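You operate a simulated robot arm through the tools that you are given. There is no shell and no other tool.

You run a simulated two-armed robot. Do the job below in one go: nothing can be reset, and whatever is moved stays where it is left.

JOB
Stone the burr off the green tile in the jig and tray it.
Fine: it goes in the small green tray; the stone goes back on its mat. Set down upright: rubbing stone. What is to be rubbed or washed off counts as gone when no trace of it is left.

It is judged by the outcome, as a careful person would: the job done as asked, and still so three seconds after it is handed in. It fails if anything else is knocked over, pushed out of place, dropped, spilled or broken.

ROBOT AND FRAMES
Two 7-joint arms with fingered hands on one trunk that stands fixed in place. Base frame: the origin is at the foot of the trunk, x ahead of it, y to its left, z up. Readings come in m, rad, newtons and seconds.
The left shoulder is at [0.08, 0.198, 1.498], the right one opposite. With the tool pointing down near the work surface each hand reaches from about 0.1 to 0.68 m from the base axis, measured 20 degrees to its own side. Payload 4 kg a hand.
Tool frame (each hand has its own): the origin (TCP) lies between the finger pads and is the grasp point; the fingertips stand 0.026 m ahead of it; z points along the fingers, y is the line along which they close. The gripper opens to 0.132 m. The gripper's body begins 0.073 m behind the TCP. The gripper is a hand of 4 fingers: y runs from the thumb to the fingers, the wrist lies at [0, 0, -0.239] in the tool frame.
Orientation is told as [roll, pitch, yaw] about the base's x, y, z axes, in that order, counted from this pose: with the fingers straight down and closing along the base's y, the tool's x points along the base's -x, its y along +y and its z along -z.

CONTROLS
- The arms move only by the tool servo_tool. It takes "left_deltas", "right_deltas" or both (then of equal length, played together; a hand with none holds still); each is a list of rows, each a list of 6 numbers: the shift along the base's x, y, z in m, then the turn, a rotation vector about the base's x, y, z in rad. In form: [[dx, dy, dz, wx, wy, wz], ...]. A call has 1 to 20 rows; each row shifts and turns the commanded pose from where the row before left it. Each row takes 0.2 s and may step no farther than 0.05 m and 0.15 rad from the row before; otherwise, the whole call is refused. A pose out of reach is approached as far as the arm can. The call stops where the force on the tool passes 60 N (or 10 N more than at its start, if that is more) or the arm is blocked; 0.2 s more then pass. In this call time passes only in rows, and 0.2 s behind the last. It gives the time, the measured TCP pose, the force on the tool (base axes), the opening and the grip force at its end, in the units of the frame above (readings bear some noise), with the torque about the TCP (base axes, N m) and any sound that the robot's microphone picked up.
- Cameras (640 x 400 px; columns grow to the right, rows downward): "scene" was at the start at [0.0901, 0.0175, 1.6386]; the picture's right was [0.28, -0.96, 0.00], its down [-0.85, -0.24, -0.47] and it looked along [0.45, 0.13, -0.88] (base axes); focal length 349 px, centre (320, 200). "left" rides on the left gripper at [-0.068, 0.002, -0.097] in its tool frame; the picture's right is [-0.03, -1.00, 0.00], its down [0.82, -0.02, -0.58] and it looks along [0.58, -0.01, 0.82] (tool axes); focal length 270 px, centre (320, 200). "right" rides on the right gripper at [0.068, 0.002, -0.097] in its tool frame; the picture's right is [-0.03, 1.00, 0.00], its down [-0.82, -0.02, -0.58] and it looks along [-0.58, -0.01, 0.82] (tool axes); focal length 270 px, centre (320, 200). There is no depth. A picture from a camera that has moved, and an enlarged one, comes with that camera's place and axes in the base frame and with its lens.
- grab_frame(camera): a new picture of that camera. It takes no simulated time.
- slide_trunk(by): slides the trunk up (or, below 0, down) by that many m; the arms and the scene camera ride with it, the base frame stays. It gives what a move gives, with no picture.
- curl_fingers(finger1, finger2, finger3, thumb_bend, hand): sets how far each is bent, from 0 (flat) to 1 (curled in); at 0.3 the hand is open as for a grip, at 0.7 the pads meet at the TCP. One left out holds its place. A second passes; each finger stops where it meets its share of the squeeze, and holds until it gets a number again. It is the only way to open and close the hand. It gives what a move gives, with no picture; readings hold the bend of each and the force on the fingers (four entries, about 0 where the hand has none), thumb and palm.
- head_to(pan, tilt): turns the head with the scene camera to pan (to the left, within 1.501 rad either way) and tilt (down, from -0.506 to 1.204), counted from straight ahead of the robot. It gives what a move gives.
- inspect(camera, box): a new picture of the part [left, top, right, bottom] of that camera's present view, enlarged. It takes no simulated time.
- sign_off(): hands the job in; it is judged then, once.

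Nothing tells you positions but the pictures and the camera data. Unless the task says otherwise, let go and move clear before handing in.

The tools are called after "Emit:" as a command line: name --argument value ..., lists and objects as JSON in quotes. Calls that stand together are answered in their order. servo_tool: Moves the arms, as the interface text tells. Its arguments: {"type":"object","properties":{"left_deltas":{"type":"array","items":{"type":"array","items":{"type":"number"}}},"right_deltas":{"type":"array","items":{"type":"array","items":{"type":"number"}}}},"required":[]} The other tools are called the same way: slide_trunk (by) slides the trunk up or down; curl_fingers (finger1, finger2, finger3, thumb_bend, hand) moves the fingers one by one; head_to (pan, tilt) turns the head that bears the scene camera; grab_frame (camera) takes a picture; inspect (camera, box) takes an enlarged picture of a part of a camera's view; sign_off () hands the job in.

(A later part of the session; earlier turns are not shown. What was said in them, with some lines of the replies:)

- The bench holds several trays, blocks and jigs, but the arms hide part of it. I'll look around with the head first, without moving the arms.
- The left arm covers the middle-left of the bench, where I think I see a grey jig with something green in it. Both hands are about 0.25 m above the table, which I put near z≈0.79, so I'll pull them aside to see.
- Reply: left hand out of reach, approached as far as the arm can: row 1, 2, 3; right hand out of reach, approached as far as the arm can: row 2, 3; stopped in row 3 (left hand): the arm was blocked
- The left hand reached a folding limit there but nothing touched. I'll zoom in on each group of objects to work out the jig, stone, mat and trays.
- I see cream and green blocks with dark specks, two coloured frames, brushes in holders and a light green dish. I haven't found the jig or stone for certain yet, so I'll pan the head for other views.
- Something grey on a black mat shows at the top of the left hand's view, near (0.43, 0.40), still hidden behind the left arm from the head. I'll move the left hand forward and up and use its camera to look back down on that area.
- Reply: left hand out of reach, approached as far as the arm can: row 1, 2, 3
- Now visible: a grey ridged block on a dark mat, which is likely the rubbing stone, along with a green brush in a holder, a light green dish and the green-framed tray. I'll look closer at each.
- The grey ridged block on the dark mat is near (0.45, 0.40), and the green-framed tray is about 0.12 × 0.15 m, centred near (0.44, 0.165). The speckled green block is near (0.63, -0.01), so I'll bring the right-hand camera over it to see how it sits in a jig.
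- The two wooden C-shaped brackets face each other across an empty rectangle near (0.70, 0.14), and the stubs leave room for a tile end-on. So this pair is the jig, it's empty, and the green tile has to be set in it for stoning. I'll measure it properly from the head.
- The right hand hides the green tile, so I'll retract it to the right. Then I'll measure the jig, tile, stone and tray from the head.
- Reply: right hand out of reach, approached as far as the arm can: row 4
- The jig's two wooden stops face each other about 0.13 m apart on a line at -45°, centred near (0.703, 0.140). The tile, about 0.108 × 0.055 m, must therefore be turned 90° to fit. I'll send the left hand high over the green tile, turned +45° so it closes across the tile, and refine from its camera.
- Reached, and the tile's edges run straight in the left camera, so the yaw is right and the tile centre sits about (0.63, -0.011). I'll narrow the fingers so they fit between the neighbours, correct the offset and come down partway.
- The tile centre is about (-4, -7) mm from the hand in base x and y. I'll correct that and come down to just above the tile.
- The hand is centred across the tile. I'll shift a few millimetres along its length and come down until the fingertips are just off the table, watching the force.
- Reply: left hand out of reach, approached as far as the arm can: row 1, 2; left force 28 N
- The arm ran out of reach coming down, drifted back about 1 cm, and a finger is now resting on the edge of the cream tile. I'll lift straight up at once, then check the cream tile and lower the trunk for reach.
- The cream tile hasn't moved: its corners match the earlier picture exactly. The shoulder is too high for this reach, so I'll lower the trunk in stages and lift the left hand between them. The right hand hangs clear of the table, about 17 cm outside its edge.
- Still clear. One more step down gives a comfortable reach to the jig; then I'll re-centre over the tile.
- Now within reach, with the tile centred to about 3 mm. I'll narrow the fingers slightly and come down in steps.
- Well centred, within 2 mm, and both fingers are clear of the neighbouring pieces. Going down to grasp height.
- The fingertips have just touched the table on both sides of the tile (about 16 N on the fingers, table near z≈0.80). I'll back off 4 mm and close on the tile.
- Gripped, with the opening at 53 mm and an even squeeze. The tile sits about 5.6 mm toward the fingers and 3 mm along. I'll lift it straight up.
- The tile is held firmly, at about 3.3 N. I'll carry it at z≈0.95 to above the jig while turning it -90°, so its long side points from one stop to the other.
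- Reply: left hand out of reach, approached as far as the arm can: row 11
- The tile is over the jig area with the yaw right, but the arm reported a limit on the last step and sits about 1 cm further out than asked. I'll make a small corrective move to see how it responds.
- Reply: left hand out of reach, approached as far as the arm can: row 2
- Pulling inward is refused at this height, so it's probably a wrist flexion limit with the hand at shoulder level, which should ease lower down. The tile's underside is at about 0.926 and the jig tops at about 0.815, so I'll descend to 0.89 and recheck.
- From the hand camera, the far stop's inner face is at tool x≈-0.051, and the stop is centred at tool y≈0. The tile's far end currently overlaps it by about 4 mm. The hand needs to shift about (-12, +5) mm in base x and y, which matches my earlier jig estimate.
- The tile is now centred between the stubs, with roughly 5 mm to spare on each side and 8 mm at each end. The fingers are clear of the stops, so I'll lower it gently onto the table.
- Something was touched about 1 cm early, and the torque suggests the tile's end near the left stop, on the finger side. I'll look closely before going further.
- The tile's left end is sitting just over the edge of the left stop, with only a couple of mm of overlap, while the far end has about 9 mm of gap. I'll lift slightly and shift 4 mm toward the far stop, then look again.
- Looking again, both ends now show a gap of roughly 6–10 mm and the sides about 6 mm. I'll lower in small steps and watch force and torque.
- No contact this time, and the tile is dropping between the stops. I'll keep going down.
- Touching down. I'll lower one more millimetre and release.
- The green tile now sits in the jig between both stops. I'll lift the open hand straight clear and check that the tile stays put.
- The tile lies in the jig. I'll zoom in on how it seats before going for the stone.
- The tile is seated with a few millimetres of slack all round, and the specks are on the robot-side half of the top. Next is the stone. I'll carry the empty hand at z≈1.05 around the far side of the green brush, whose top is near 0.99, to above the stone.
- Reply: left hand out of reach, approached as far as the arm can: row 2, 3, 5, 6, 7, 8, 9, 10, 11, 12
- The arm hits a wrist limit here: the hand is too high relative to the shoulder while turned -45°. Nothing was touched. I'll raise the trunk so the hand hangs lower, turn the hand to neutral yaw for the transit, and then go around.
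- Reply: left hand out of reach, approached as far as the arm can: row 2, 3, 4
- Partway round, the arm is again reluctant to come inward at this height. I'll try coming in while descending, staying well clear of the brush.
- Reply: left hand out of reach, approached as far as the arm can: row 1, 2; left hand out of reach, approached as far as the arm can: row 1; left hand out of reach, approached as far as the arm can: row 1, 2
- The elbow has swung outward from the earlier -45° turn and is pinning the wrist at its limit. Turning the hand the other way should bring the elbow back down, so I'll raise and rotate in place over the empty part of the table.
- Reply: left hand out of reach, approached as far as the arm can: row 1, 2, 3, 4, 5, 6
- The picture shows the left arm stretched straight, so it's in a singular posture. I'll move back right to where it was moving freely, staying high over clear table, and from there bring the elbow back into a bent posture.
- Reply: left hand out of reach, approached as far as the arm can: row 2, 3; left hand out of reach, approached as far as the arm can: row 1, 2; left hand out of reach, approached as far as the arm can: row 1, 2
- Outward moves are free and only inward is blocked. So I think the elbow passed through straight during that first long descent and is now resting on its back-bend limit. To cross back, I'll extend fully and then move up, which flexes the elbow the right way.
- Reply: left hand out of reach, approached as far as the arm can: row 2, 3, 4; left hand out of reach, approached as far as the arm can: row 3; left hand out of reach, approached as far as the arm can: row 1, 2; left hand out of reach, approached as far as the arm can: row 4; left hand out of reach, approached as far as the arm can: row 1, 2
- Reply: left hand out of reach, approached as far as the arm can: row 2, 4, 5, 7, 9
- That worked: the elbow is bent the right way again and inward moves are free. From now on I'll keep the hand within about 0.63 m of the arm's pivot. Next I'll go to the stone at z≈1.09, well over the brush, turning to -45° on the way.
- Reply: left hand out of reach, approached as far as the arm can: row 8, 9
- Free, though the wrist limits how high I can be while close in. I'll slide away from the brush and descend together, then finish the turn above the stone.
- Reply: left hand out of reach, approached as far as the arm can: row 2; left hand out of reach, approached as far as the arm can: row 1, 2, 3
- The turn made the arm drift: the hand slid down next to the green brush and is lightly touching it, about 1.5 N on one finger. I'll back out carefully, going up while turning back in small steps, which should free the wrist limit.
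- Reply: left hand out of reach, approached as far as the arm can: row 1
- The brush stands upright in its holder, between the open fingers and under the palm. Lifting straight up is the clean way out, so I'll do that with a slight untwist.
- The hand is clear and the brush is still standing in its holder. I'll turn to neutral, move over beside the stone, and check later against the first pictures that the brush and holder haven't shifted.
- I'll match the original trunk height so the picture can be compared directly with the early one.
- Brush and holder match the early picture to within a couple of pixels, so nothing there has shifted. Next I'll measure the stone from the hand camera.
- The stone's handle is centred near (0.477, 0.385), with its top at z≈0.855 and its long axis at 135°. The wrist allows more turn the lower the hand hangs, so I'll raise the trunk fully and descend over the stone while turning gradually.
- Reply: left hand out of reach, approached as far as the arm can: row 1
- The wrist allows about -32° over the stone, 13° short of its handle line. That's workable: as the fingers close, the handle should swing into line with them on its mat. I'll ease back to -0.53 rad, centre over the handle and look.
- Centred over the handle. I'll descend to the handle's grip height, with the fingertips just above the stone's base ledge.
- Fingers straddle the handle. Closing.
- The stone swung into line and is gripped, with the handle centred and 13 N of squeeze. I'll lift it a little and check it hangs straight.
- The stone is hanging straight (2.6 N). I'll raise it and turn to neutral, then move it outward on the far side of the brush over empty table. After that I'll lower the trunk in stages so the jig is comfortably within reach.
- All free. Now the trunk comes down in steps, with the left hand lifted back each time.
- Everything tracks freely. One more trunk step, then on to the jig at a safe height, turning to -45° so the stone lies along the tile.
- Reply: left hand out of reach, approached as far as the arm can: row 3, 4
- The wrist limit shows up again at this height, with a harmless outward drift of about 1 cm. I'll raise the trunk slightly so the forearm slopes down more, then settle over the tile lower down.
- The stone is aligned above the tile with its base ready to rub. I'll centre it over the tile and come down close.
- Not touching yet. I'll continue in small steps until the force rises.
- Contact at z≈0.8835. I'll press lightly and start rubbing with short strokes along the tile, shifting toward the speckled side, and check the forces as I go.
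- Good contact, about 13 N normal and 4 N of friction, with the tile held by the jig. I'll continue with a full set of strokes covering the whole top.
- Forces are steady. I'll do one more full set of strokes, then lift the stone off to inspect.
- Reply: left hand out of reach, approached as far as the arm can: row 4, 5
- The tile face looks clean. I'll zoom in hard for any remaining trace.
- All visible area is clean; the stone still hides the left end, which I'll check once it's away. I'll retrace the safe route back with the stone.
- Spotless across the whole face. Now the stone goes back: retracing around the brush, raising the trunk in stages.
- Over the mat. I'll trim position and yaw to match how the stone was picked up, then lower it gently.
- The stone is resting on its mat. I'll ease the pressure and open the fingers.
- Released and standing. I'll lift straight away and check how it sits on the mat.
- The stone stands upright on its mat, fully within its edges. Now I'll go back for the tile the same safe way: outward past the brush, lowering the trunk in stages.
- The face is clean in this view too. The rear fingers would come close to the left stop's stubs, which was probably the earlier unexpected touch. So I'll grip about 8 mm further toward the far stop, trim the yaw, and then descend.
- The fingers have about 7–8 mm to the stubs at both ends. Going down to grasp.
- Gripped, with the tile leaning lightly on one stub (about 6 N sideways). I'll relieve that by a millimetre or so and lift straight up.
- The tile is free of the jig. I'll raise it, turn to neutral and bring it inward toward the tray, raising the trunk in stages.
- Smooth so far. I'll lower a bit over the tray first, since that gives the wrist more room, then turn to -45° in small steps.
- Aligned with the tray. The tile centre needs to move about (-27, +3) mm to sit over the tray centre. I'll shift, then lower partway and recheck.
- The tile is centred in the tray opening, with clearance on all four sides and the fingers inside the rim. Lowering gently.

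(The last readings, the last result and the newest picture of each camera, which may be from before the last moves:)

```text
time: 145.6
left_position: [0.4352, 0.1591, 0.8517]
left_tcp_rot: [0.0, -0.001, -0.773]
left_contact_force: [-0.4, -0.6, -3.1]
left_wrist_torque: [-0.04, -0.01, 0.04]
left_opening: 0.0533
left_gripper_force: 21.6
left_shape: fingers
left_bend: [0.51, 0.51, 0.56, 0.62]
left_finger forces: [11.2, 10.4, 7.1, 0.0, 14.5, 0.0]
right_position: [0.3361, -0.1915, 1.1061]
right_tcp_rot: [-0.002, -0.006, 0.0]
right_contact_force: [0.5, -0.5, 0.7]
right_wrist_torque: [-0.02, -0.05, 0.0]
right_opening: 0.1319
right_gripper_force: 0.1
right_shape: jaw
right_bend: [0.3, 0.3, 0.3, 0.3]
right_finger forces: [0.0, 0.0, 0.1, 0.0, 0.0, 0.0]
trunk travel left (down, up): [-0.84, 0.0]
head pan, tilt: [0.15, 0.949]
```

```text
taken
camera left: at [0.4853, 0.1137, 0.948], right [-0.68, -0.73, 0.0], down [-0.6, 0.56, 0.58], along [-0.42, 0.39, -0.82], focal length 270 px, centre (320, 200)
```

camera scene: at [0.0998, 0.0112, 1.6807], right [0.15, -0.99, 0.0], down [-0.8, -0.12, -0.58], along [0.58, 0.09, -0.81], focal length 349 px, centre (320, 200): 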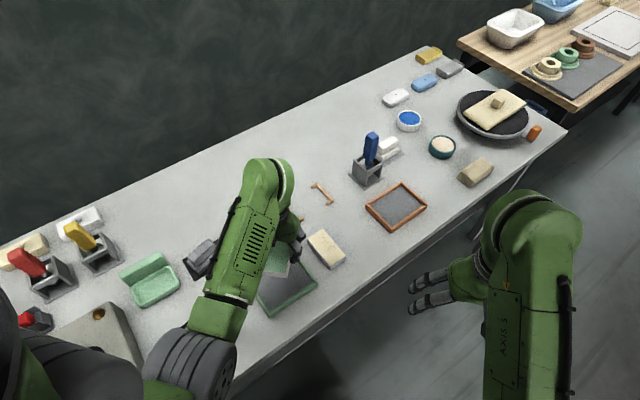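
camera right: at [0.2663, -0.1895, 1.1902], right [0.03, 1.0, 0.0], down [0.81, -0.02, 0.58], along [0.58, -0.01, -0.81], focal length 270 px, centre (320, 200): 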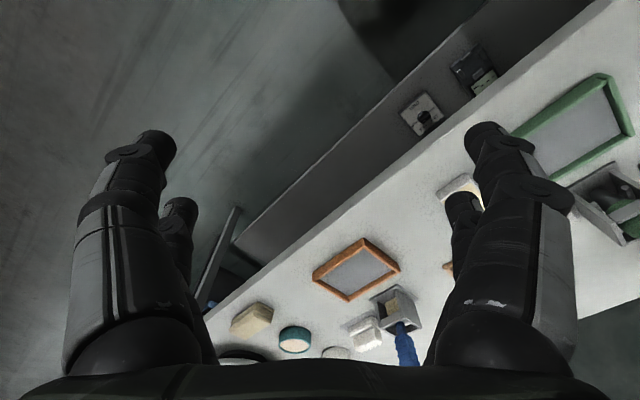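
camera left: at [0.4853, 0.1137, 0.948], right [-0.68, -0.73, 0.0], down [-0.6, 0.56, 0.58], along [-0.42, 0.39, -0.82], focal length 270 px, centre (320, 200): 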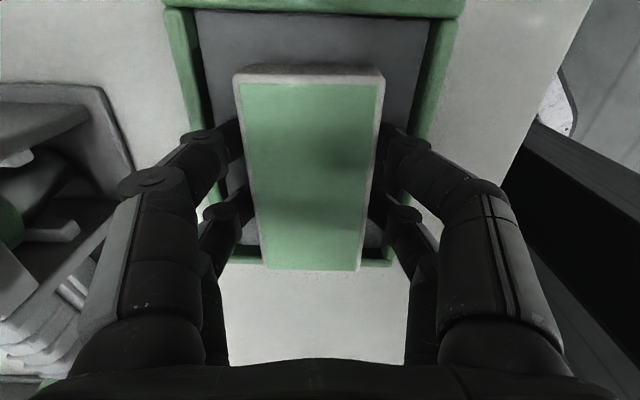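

Emit:
servo_tool --left_deltas '[[0, 0, -0.006, 0, 0, 0], [0, 0, -0.003, 0, 0, 0]]'

Emit:
servo_tool --left_deltas '[[0, 0, -0.002, 0, 0, 0]]'

Emit:
servo_tool --left_deltas '[[0, 0, -0.0015, 0, 0, 0]]'

```text
time: 146.2
left_position: [0.4342, 0.158, 0.8463]
left_tcp_rot: [0.008, -0.009, -0.774]
left_contact_force: [-4.3, -0.4, 31.1]
left_wrist_torque: [0.28, -0.15, 0.05]
left_opening: 0.0532
left_gripper_force: 24.1
left_shape: fingers
left_bend: [0.52, 0.53, 0.57, 0.63]
left_finger forces: [11.6, 11.1, 9.0, 0.0, 16.1, 0.0]
right_position: [0.331, -0.1928, 1.108]
right_tcp_rot: [0.003, -0.008, 0.001]
right_contact_force: [0.5, 0.0, 0.6]
right_wrist_torque: [0.01, 0.02, 0.02]
right_opening: 0.1318
right_gripper_force: 0.1
right_shape: jaw
right_bend: [0.3, 0.3, 0.3, 0.3]
right_finger forces: [0.0, 0.0, 0.0, 0.0, 0.0, 0.0]
trunk travel left (down, up): [-0.84, 0.0]
head pan, tilt: [0.15, 0.949]
```

```text
time: 146.6
left_position: [0.4341, 0.1574, 0.8452]
left_tcp_rot: [0.011, -0.01, -0.776]
left_contact_force: [-2.5, 0.4, 48.0]
left_wrist_torque: [0.15, 0.12, 0.1]
left_opening: 0.053
left_gripper_force: 29.4
left_shape: fingers
left_bend: [0.52, 0.53, 0.6, 0.64]
left_finger forces: [12.3, 12.8, 18.6, 0.1, 15.9, 0.0]
right_position: [0.329, -0.1925, 1.1078]
right_tcp_rot: [0.003, -0.013, -0.001]
right_contact_force: [-0.5, 0.0, -0.4]
right_wrist_torque: [0.02, -0.02, 0.0]
right_opening: 0.132
right_gripper_force: 0.0
right_shape: jaw
right_bend: [0.3, 0.3, 0.3, 0.3]
right_finger forces: [0.0, 0.0, 0.0, 0.0, 0.1, 0.0]
trunk travel left (down, up): [-0.84, 0.0]
head pan, tilt: [0.15, 0.949]
```

```text
time: 147.0
left_position: [0.4335, 0.1573, 0.8465]
left_tcp_rot: [0.012, -0.012, -0.774]
left_contact_force: [-6.1, -0.8, 58.3]
left_wrist_torque: [0.32, 0.42, 0.06]
left_opening: 0.0528
left_gripper_force: 35.0
left_shape: fingers
left_bend: [0.52, 0.54, 0.62, 0.64]
left_finger forces: [12.2, 17.8, 24.1, 0.0, 16.5, 0.1]
right_position: [0.3299, -0.1934, 1.1083]
right_tcp_rot: [0.001, -0.012, 0.0]
right_contact_force: [-0.2, 0.7, 0.0]
right_wrist_torque: [0.01, 0.01, 0.05]
right_opening: 0.1319
right_gripper_force: 0.0
right_shape: jaw
right_bend: [0.3, 0.3, 0.3, 0.3]
right_finger forces: [0.0, 0.0, 0.0, 0.0, 0.0, 0.0]
trunk travel left (down, up): [-0.84, 0.0]
head pan, tilt: [0.15, 0.949]
```

The tray floor is thicker than I assumed, so contact came about 1 cm early and the press reached 58 N. I'll back off right away in small steps.

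Emit:
servo_tool --left_deltas '[[0, 0, 0.004, 0, 0, 0]]'

Emit:
grab_frame --camera "left"

Emit:
inspect --camera "scene" --box '[220, 220, 340, 330]'

```text
time: 147.4
left_position: [0.4348, 0.1583, 0.8459]
left_tcp_rot: [0.005, -0.006, -0.777]
left_contact_force: [1.0, -2.5, 39.4]
left_wrist_torque: [0.16, -0.27, -0.02]
left_opening: 0.0531
left_gripper_force: 27.7
left_shape: fingers
left_bend: [0.53, 0.54, 0.6, 0.64]
left_finger forces: [13.1, 13.9, 12.4, 0.0, 16.8, 0.1]
right_position: [0.3317, -0.1941, 1.1063]
right_tcp_rot: [0.003, -0.008, 0.001]
right_contact_force: [-0.4, 0.2, 0.2]
right_wrist_torque: [0.0, 0.03, -0.01]
right_opening: 0.1321
right_gripper_force: 0.2
right_shape: jaw
right_bend: [0.3, 0.3, 0.3, 0.3]
right_finger forces: [0.0, 0.0, 0.0, 0.1, 0.0, 0.1]
trunk travel left (down, up): [-0.84, 0.0]
head pan, tilt: [0.15, 0.949]
```

```text
taken
camera left: at [0.4838, 0.1121, 0.943], right [-0.68, -0.73, -0.01], down [-0.6, 0.56, 0.57], along [-0.41, 0.39, -0.82], focal length 270 px, centre (320, 200)
```

left: 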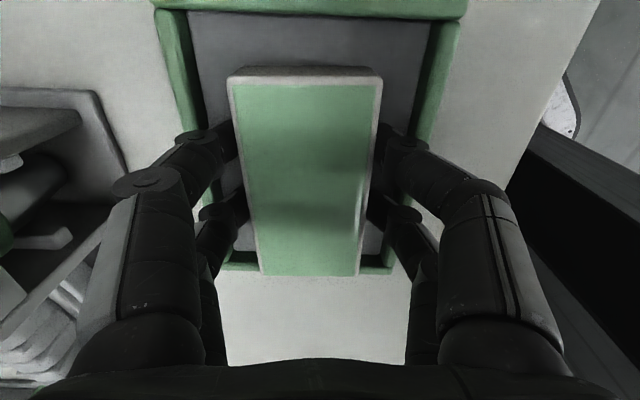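

```text
3.64 times, centred on (280, 275) of scene
camera zoom: at [0.0953, 0.008, 1.6808], right [0.15, -0.99, 0.0], down [-0.8, -0.12, -0.58], along [0.58, 0.09, -0.81], focal length 1268 px, centre (466, -73)
```

zoom: 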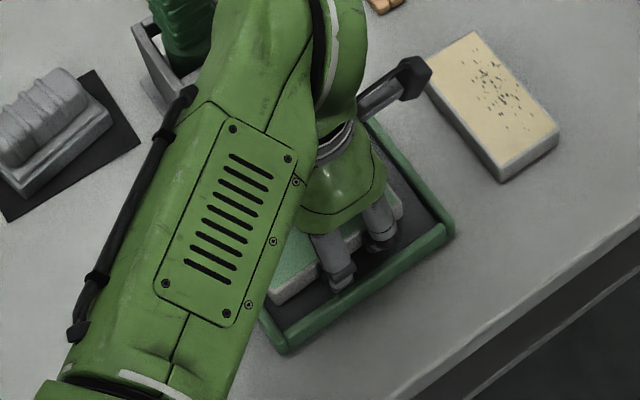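

Emit:
servo_tool --left_deltas '[[0, 0, 0.003, 0, 0, 0]]'

Emit:
servo_tool --left_deltas '[[0, 0, 0.002, 0, 0, 0]]'

```text
time: 147.8
left_position: [0.4336, 0.1577, 0.8469]
left_tcp_rot: [0.002, 0.0, -0.776]
left_contact_force: [2.6, -5.1, 25.3]
left_wrist_torque: [0.09, -0.34, -0.09]
left_opening: 0.0529
left_gripper_force: 23.1
left_shape: fingers
left_bend: [0.53, 0.54, 0.59, 0.64]
left_finger forces: [11.7, 10.5, 7.8, 0.0, 16.3, 0.0]
right_position: [0.3336, -0.1926, 1.1049]
right_tcp_rot: [0.003, -0.009, 0.001]
right_contact_force: [-0.1, -0.3, 0.6]
right_wrist_torque: [0.0, 0.0, 0.01]
right_opening: 0.1317
right_gripper_force: 0.1
right_shape: jaw
right_bend: [0.3, 0.3, 0.3, 0.3]
right_finger forces: [0.0, 0.1, 0.1, 0.1, 0.0, 0.0]
trunk travel left (down, up): [-0.84, 0.0]
head pan, tilt: [0.15, 0.949]
```

```text
time: 148.2
left_position: [0.4319, 0.1594, 0.8471]
left_tcp_rot: [-0.001, 0.003, -0.774]
left_contact_force: [0.4, -4.1, 14.1]
left_wrist_torque: [0.1, -0.2, -0.08]
left_opening: 0.0532
left_gripper_force: 21.0
left_shape: fingers
left_bend: [0.52, 0.53, 0.58, 0.63]
left_finger forces: [10.4, 10.0, 7.5, 0.0, 15.4, 0.0]
right_position: [0.3339, -0.1917, 1.1067]
right_tcp_rot: [0.0, -0.007, 0.001]
right_contact_force: [0.3, 0.6, -0.1]
right_wrist_torque: [0.0, 0.01, 0.05]
right_opening: 0.132
right_gripper_force: 0.0
right_shape: jaw
right_bend: [0.3, 0.3, 0.3, 0.3]
right_finger forces: [0.2, 0.0, 0.1, 0.0, 0.1, 0.0]
trunk travel left (down, up): [-0.84, 0.0]
head pan, tilt: [0.15, 0.949]
```

Emit:
servo_tool --left_deltas '[[0, 0, 0.0015, 0, 0, 0]]'

Emit:
curl_fingers --hand "left" --finger1 0.48 --finger2 0.48 --finger3 0.5 --thumb_bend 0.5

Emit:
grab_frame --camera "left"

```text
time: 148.6
left_position: [0.4328, 0.1601, 0.848]
left_tcp_rot: [-0.001, 0.004, -0.774]
left_contact_force: [-1.1, -1.8, 2.9]
left_wrist_torque: [0.08, -0.09, -0.05]
left_opening: 0.0533
left_gripper_force: 21.2
left_shape: fingers
left_bend: [0.52, 0.53, 0.57, 0.63]
left_finger forces: [10.5, 9.9, 7.4, 0.0, 14.9, 0.0]
right_position: [0.3352, -0.192, 1.1055]
right_tcp_rot: [-0.001, -0.005, -0.001]
right_contact_force: [-0.2, -0.3, 0.3]
right_wrist_torque: [0.0, -0.01, 0.0]
right_opening: 0.1318
right_gripper_force: 0.1
right_shape: jaw
right_bend: [0.3, 0.3, 0.3, 0.3]
right_finger forces: [0.0, 0.0, 0.0, 0.1, 0.1, 0.1]
trunk travel left (down, up): [-0.84, 0.0]
head pan, tilt: [0.15, 0.949]
```

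```text
time: 149.6
left_position: [0.4343, 0.1611, 0.85]
left_tcp_rot: [0.001, -0.001, -0.776]
left_contact_force: [1.5, 4.4, 1.1]
left_wrist_torque: [0.09, -0.02, -0.07]
left_opening: 0.0657
left_gripper_force: 1.6
left_shape: fingers
left_bend: [0.48, 0.48, 0.52, 0.51]
left_finger forces: [0.0, 0.0, 1.7, 0.0, 2.0, 0.1]
right_position: [0.3348, -0.1911, 1.1068]
right_tcp_rot: [-0.001, -0.005, 0.001]
right_contact_force: [0.1, 0.1, -0.1]
right_wrist_torque: [0.0, 0.01, -0.01]
right_opening: 0.132
right_gripper_force: 0.1
right_shape: jaw
right_bend: [0.3, 0.3, 0.3, 0.3]
right_finger forces: [0.1, 0.0, 0.0, 0.0, 0.1, 0.1]
trunk travel left (down, up): [-0.84, 0.0]
head pan, tilt: [0.15, 0.949]
```

```text
taken
camera left: at [0.4855, 0.1146, 0.946], right [-0.68, -0.73, 0.0], down [-0.6, 0.56, 0.58], along [-0.42, 0.39, -0.82], focal length 270 px, centre (320, 200)
```

left: 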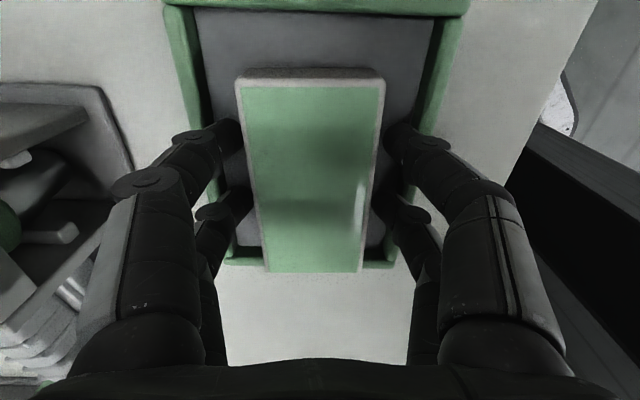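

The right-hand fingers are brushing the tray rim (about 2 N). I'll bring them in a touch so nothing is pushed, then lift straight up.

Emit:
curl_fingers --hand "left" --finger3 0.53 --thumb_bend 0.54

Emit:
inspect --camera "left" --box '[160, 0, 470, 290]'

```text
time: 150.6
left_position: [0.4332, 0.1598, 0.8492]
left_tcp_rot: [0.002, -0.002, -0.774]
left_contact_force: [-1.0, 0.4, 0.4]
left_wrist_torque: [-0.02, -0.02, 0.0]
left_opening: 0.0622
left_gripper_force: 0.0
left_shape: fingers
left_bend: [0.48, 0.48, 0.53, 0.54]
left_finger forces: [0.1, 0.0, 0.0, 0.0, 0.1, 0.1]
right_position: [0.3342, -0.1915, 1.1066]
right_tcp_rot: [0.002, -0.006, 0.002]
right_contact_force: [-0.3, -0.9, -0.1]
right_wrist_torque: [0.02, 0.01, 0.02]
right_opening: 0.1316
right_gripper_force: 0.1
right_shape: jaw
right_bend: [0.3, 0.3, 0.3, 0.3]
right_finger forces: [0.0, 0.1, 0.0, 0.1, 0.0, 0.0]
trunk travel left (down, up): [-0.84, 0.0]
head pan, tilt: [0.15, 0.949]
```

```text
1.38 times, centred on (315, 145) of left
camera zoom: at [0.4852, 0.1138, 0.9462], right [-0.68, -0.73, 0.0], down [-0.6, 0.56, 0.58], along [-0.42, 0.39, -0.82], focal length 373 px, centre (327, 276)
```

zoom: 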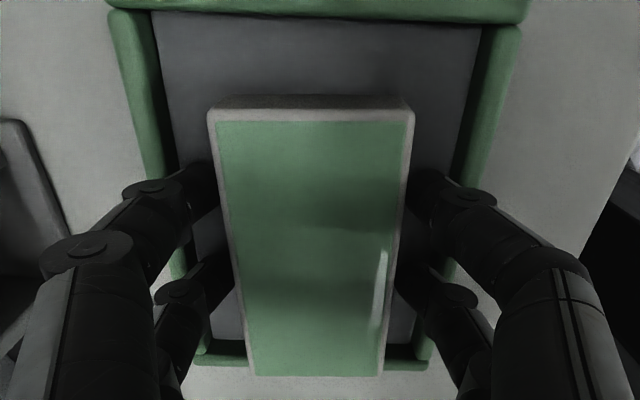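

No contact on any finger now. I'll lift slowly straight up and check that the tile stays.

Emit:
servo_tool --left_deltas '[[0, 0, 0.005, 0, 0, 0], [0, 0, 0.008, 0, 0, 0], [0, 0, 0.01, 0, 0, 0]]'

Emit:
grab_frame --camera "left"

```text
time: 151.4
left_position: [0.4342, 0.1591, 0.8727]
left_tcp_rot: [0.001, -0.002, -0.775]
left_contact_force: [0.0, 0.4, 1.6]
left_wrist_torque: [-0.03, 0.01, 0.03]
left_opening: 0.0622
left_gripper_force: 0.1
left_shape: fingers
left_bend: [0.48, 0.48, 0.53, 0.54]
left_finger forces: [0.0, 0.0, 0.0, 0.0, 0.1, 0.0]
right_position: [0.3348, -0.1927, 1.1055]
right_tcp_rot: [-0.001, -0.008, 0.001]
right_contact_force: [-0.7, -0.8, 0.4]
right_wrist_torque: [-0.02, 0.01, 0.02]
right_opening: 0.1317
right_gripper_force: 0.1
right_shape: jaw
right_bend: [0.3, 0.3, 0.3, 0.3]
right_finger forces: [0.0, 0.0, 0.0, 0.0, 0.0, 0.1]
trunk travel left (down, up): [-0.84, 0.0]
head pan, tilt: [0.15, 0.949]
```

```text
taken
camera left: at [0.4848, 0.1143, 0.9693], right [-0.68, -0.73, 0.0], down [-0.6, 0.56, 0.58], along [-0.42, 0.39, -0.82], focal length 270 px, centre (320, 200)
```

left: 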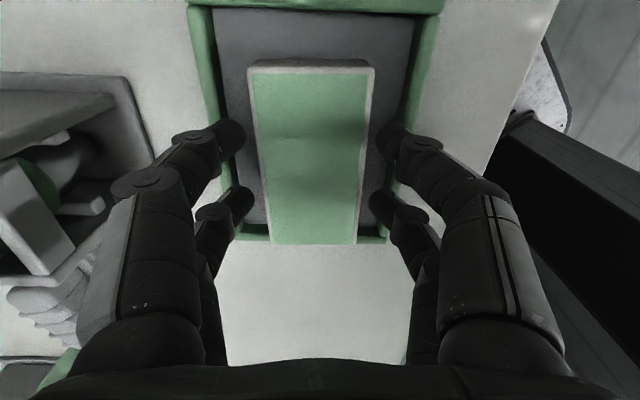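

The tile stays in the tray. I'll go up and clear, turning back to neutral.

Emit:
servo_tool --left_deltas '[[0, 0, 0.02, 0, 0, 0.05], [0, 0, 0.02, 0, 0, 0.1], [0, 0, 0.02, 0, 0, 0.1], [0, 0, 0.02, 0, 0, 0.1], [0, 0, 0.02, 0, 0, 0.12], [0, 0, 0.02, 0, 0, 0.12], [0, 0, 0.02, 0, 0, 0.12], [0, 0, 0.02, 0, 0, 0.06]]'

Emit:
grab_frame --camera "scene"

Emit:
grab_frame --camera "left"

```text
time: 153.2
left_position: [0.4344, 0.1603, 1.0335]
left_tcp_rot: [0.002, 0.001, -0.004]
left_contact_force: [-0.1, -0.3, -0.7]
left_wrist_torque: [0.0, -0.01, -0.06]
left_opening: 0.0621
left_gripper_force: 0.2
left_shape: fingers
left_bend: [0.48, 0.48, 0.53, 0.54]
left_finger forces: [0.1, 0.1, 0.0, 0.1, 0.1, 0.0]
right_position: [0.3349, -0.1917, 1.1064]
right_tcp_rot: [0.001, -0.006, 0.001]
right_contact_force: [0.3, -0.1, -0.3]
right_wrist_torque: [0.0, 0.0, -0.01]
right_opening: 0.1318
right_gripper_force: 0.1
right_shape: jaw
right_bend: [0.3, 0.3, 0.3, 0.3]
right_finger forces: [0.1, 0.1, 0.1, 0.0, 0.0, 0.1]
trunk travel left (down, up): [-0.84, 0.0]
head pan, tilt: [0.15, 0.949]
```

```text
taken
camera scene: at [0.0998, 0.0105, 1.6806], right [0.15, -0.99, 0.0], down [-0.8, -0.12, -0.58], along [0.58, 0.09, -0.81], focal length 349 px, centre (320, 200)
```

scene: 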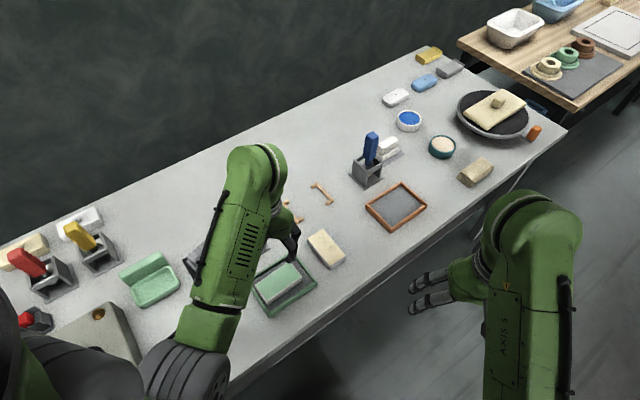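

```text
taken
camera left: at [0.5032, 0.1622, 1.1288], right [0.02, -1.0, 0.0], down [-0.82, -0.02, 0.58], along [-0.58, -0.01, -0.82], focal length 270 px, centre (320, 200)
```

left: 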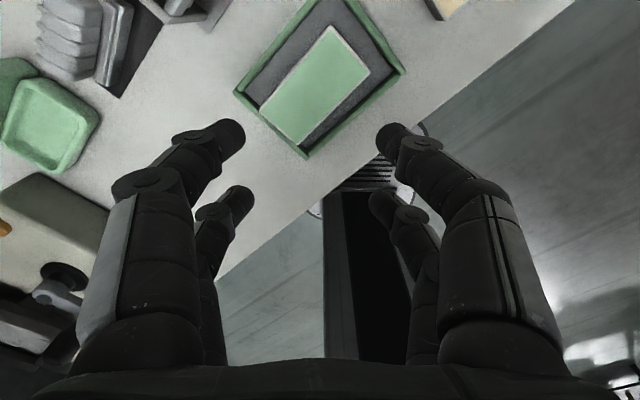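

The tile lies in the tray. I'll move the hand aside to its starting area and set the trunk to the original height, then compare everything with the first pictures.

Emit:
servo_tool --left_deltas '[[-0.015, 0.012, 0.012, 0, 0, 0], [-0.015, 0.012, 0.012, 0, 0, 0], [-0.015, 0.01, 0.01, 0, 0, 0], [-0.015, 0.005, 0.01, 0, 0, 0]]'

Emit:
slide_trunk --by -0.033

Emit:
grab_frame --camera "scene"

Emit:
inspect --camera "scene" --box '[165, 180, 325, 320]'

Emit:
inspect --camera "scene" --box '[260, 150, 420, 290]'

```text
time: 154.2
left_position: [0.3731, 0.1995, 1.0772]
left_tcp_rot: [0.002, -0.001, -0.005]
left_contact_force: [-0.2, -0.4, 0.3]
left_wrist_torque: [-0.02, -0.01, 0.01]
left_opening: 0.0622
left_gripper_force: 0.2
left_shape: fingers
left_bend: [0.48, 0.48, 0.53, 0.54]
left_finger forces: [0.0, 0.1, 0.0, 0.0, 0.0, 0.0]
right_position: [0.3347, -0.1919, 1.1065]
right_tcp_rot: [-0.001, -0.007, 0.0]
right_contact_force: [-0.5, 1.5, 0.7]
right_wrist_torque: [0.01, 0.02, -0.02]
right_opening: 0.1321
right_gripper_force: 0.0
right_shape: jaw
right_bend: [0.3, 0.3, 0.3, 0.3]
right_finger forces: [0.0, 0.0, 0.1, 0.1, 0.0, 0.0]
trunk travel left (down, up): [-0.84, 0.0]
head pan, tilt: [0.15, 0.949]
```

```text
time: 154.9
left_position: [0.3741, 0.1981, 1.0427]
left_tcp_rot: [0.002, -0.001, -0.005]
left_contact_force: [0.8, 0.0, 0.2]
left_wrist_torque: [0.04, -0.01, 0.01]
left_opening: 0.0622
left_gripper_force: 0.1
left_shape: fingers
left_bend: [0.48, 0.48, 0.53, 0.54]
left_finger forces: [0.0, 0.0, 0.0, 0.1, 0.1, 0.0]
right_position: [0.3359, -0.1925, 1.0723]
right_tcp_rot: [0.001, -0.008, -0.001]
right_contact_force: [-0.1, 0.0, 0.1]
right_wrist_torque: [0.04, -0.05, -0.03]
right_opening: 0.1316
right_gripper_force: 0.0
right_shape: jaw
right_bend: [0.3, 0.3, 0.3, 0.3]
right_finger forces: [0.0, 0.0, 0.0, 0.0, 0.0, 0.0]
trunk travel left (down, up): [-0.807, 0.033]
head pan, tilt: [0.15, 0.949]
```

```text
taken
camera scene: at [0.0999, 0.0107, 1.6476], right [0.15, -0.99, 0.0], down [-0.8, -0.12, -0.58], along [0.58, 0.09, -0.81], focal length 349 px, centre (320, 200)
```

scene: 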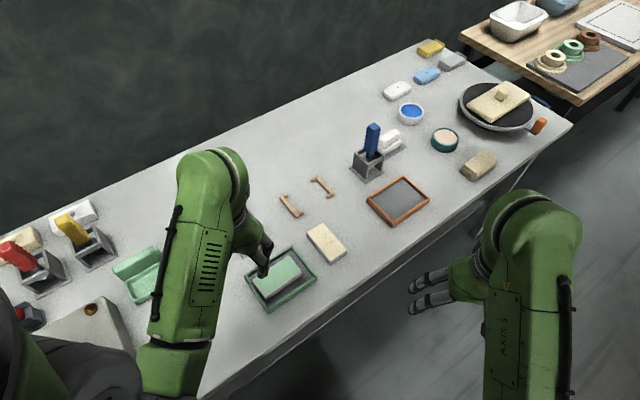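

```text
2.86 times, centred on (245, 250) of scene
camera zoom: at [0.0999, 0.0107, 1.6476], right [0.15, -0.99, 0.0], down [-0.8, -0.12, -0.58], along [0.58, 0.09, -0.81], focal length 996 px, centre (534, 57)
```

zoom: 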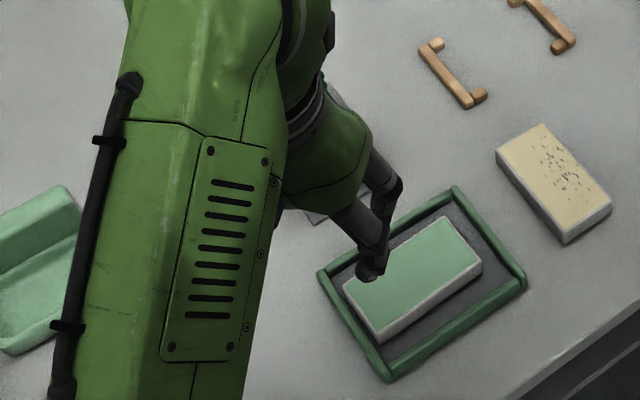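

```text
2.86 times, centred on (340, 220) of scene
camera zoom: at [0.0999, 0.0107, 1.6476], right [0.15, -0.99, 0.0], down [-0.8, -0.12, -0.58], along [0.58, 0.09, -0.81], focal length 996 px, centre (263, 143)
```

zoom: 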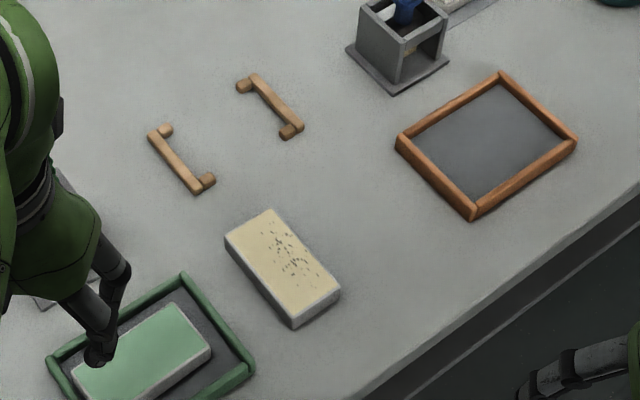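

Tray, jig, cream tile and red tray match the early pictures, and the tile lies flat in the green tray. I'll shift the hand to uncover the stone and brush for a last check.

Emit:
servo_tool --left_deltas '[[0.01, 0.02, 0.015, 0, 0, 0], [0.02, 0.03, 0.015, 0, 0, 0], [0.025, 0.035, 0.01, 0, 0, 0], [0.025, 0.035, 0, 0, 0, 0], [0.025, 0.035, 0, 0, 0, 0]]'

Emit:
inspect --camera "scene" --box '[165, 180, 325, 320]'

Emit:
inspect --camera "scene" --box '[240, 240, 320, 320]'

Emit:
grab_frame --camera "left"

Emit:
grab_frame --camera "scene"

```text
time: 156.2
left_position: [0.4843, 0.3525, 1.0751]
left_tcp_rot: [0.0, 0.0, -0.007]
left_contact_force: [0.2, 0.2, 0.0]
left_wrist_torque: [-0.01, -0.01, -0.01]
left_opening: 0.0622
left_gripper_force: 0.0
left_shape: fingers
left_bend: [0.48, 0.48, 0.53, 0.54]
left_finger forces: [0.1, 0.0, 0.1, 0.0, 0.1, 0.0]
left hand out of reach, approached as far as the arm can: row 3
right_position: [0.3362, -0.1891, 1.0727]
right_tcp_rot: [-0.002, -0.006, -0.002]
right_contact_force: [1.1, -0.1, 0.5]
right_wrist_torque: [-0.01, -0.03, -0.04]
right_opening: 0.1317
right_gripper_force: 0.0
right_shape: jaw
right_bend: [0.3, 0.3, 0.3, 0.3]
right_finger forces: [0.0, 0.1, 0.0, 0.0, 0.0, 0.0]
trunk travel left (down, up): [-0.807, 0.033]
head pan, tilt: [0.15, 0.949]
```

```text
2.86 times, centred on (245, 250) of scene
camera zoom: at [0.102, 0.0123, 1.6474], right [0.15, -0.99, 0.0], down [-0.8, -0.12, -0.58], along [0.57, 0.09, -0.81], focal length 996 px, centre (534, 57)
```

zoom: 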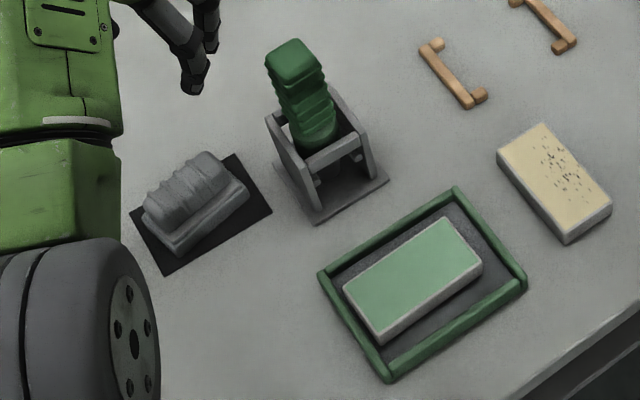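

```text
5.00 times, centred on (280, 280) of scene
camera zoom: at [0.102, 0.0123, 1.6474], right [0.15, -0.99, 0.0], down [-0.8, -0.12, -0.58], along [0.57, 0.09, -0.81], focal length 1743 px, centre (520, -200)
```

zoom: 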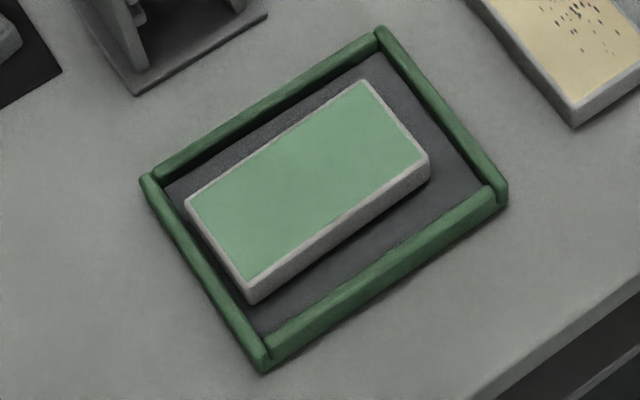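

```text
taken
camera left: at [0.5531, 0.3554, 1.1711], right [0.02, -1.0, 0.0], down [-0.82, -0.02, 0.58], along [-0.58, -0.01, -0.82], focal length 270 px, centre (320, 200)
```

left: 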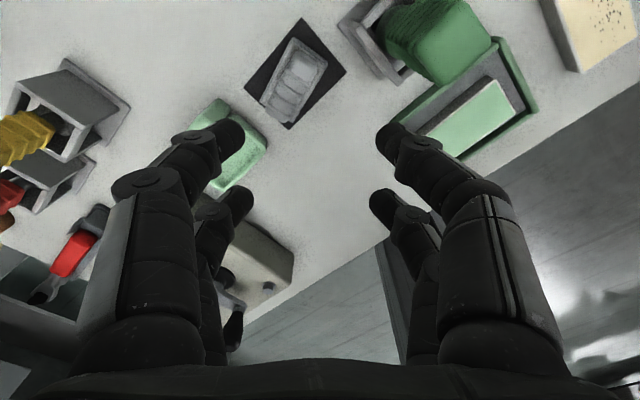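

```text
taken
camera scene: at [0.102, 0.0123, 1.6474], right [0.15, -0.99, 0.0], down [-0.8, -0.12, -0.58], along [0.57, 0.09, -0.81], focal length 349 px, centre (320, 200)
```

scene: 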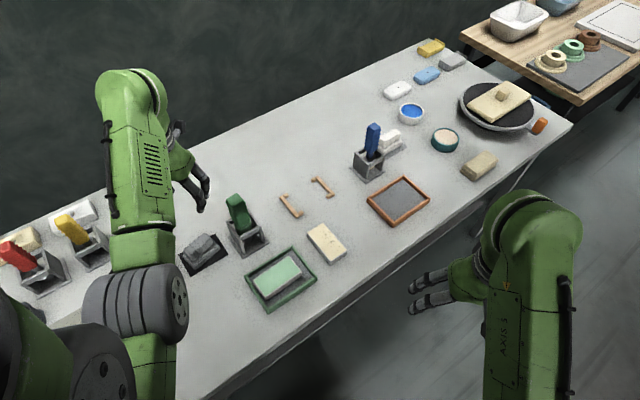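

Everything checks out. The green tile is clean and flat inside the green tray, the stone stands upright on its mat, and the brush, jig, cream tile and red tray are where they were. Both hands are empty and well clear, so I'm handing the job in.

Emit:
sign_off

```text
The job is handed in.
```

The green tile has been stoned clean and is lying flat in the small green tray. The rubbing stone is back on its mat, standing upright. I've handed the job in, but no verdict has come back.

- **Burr:** I set the tile in the wooden jig and rubbed the whole top with the stone. Zoomed views afterwards showed no specks left.
- **Stone:** it sits fully within its mat, but turned about 13° from its original angle because of a wrist limit on that arm.
- **Contacts along the way:**
  - A finger rested briefly on the edge of the cream tile.
  - The hand lightly touched the green brush when the arm drifted.
  - The tile was pressed into the tray at up to 58 N before I eased off, because the tray floor was higher than I expected.

Compared with the early pictures, the cream tile, the brush and its holder, the jig and both trays have not moved. Both hands are empty and clear of everything.
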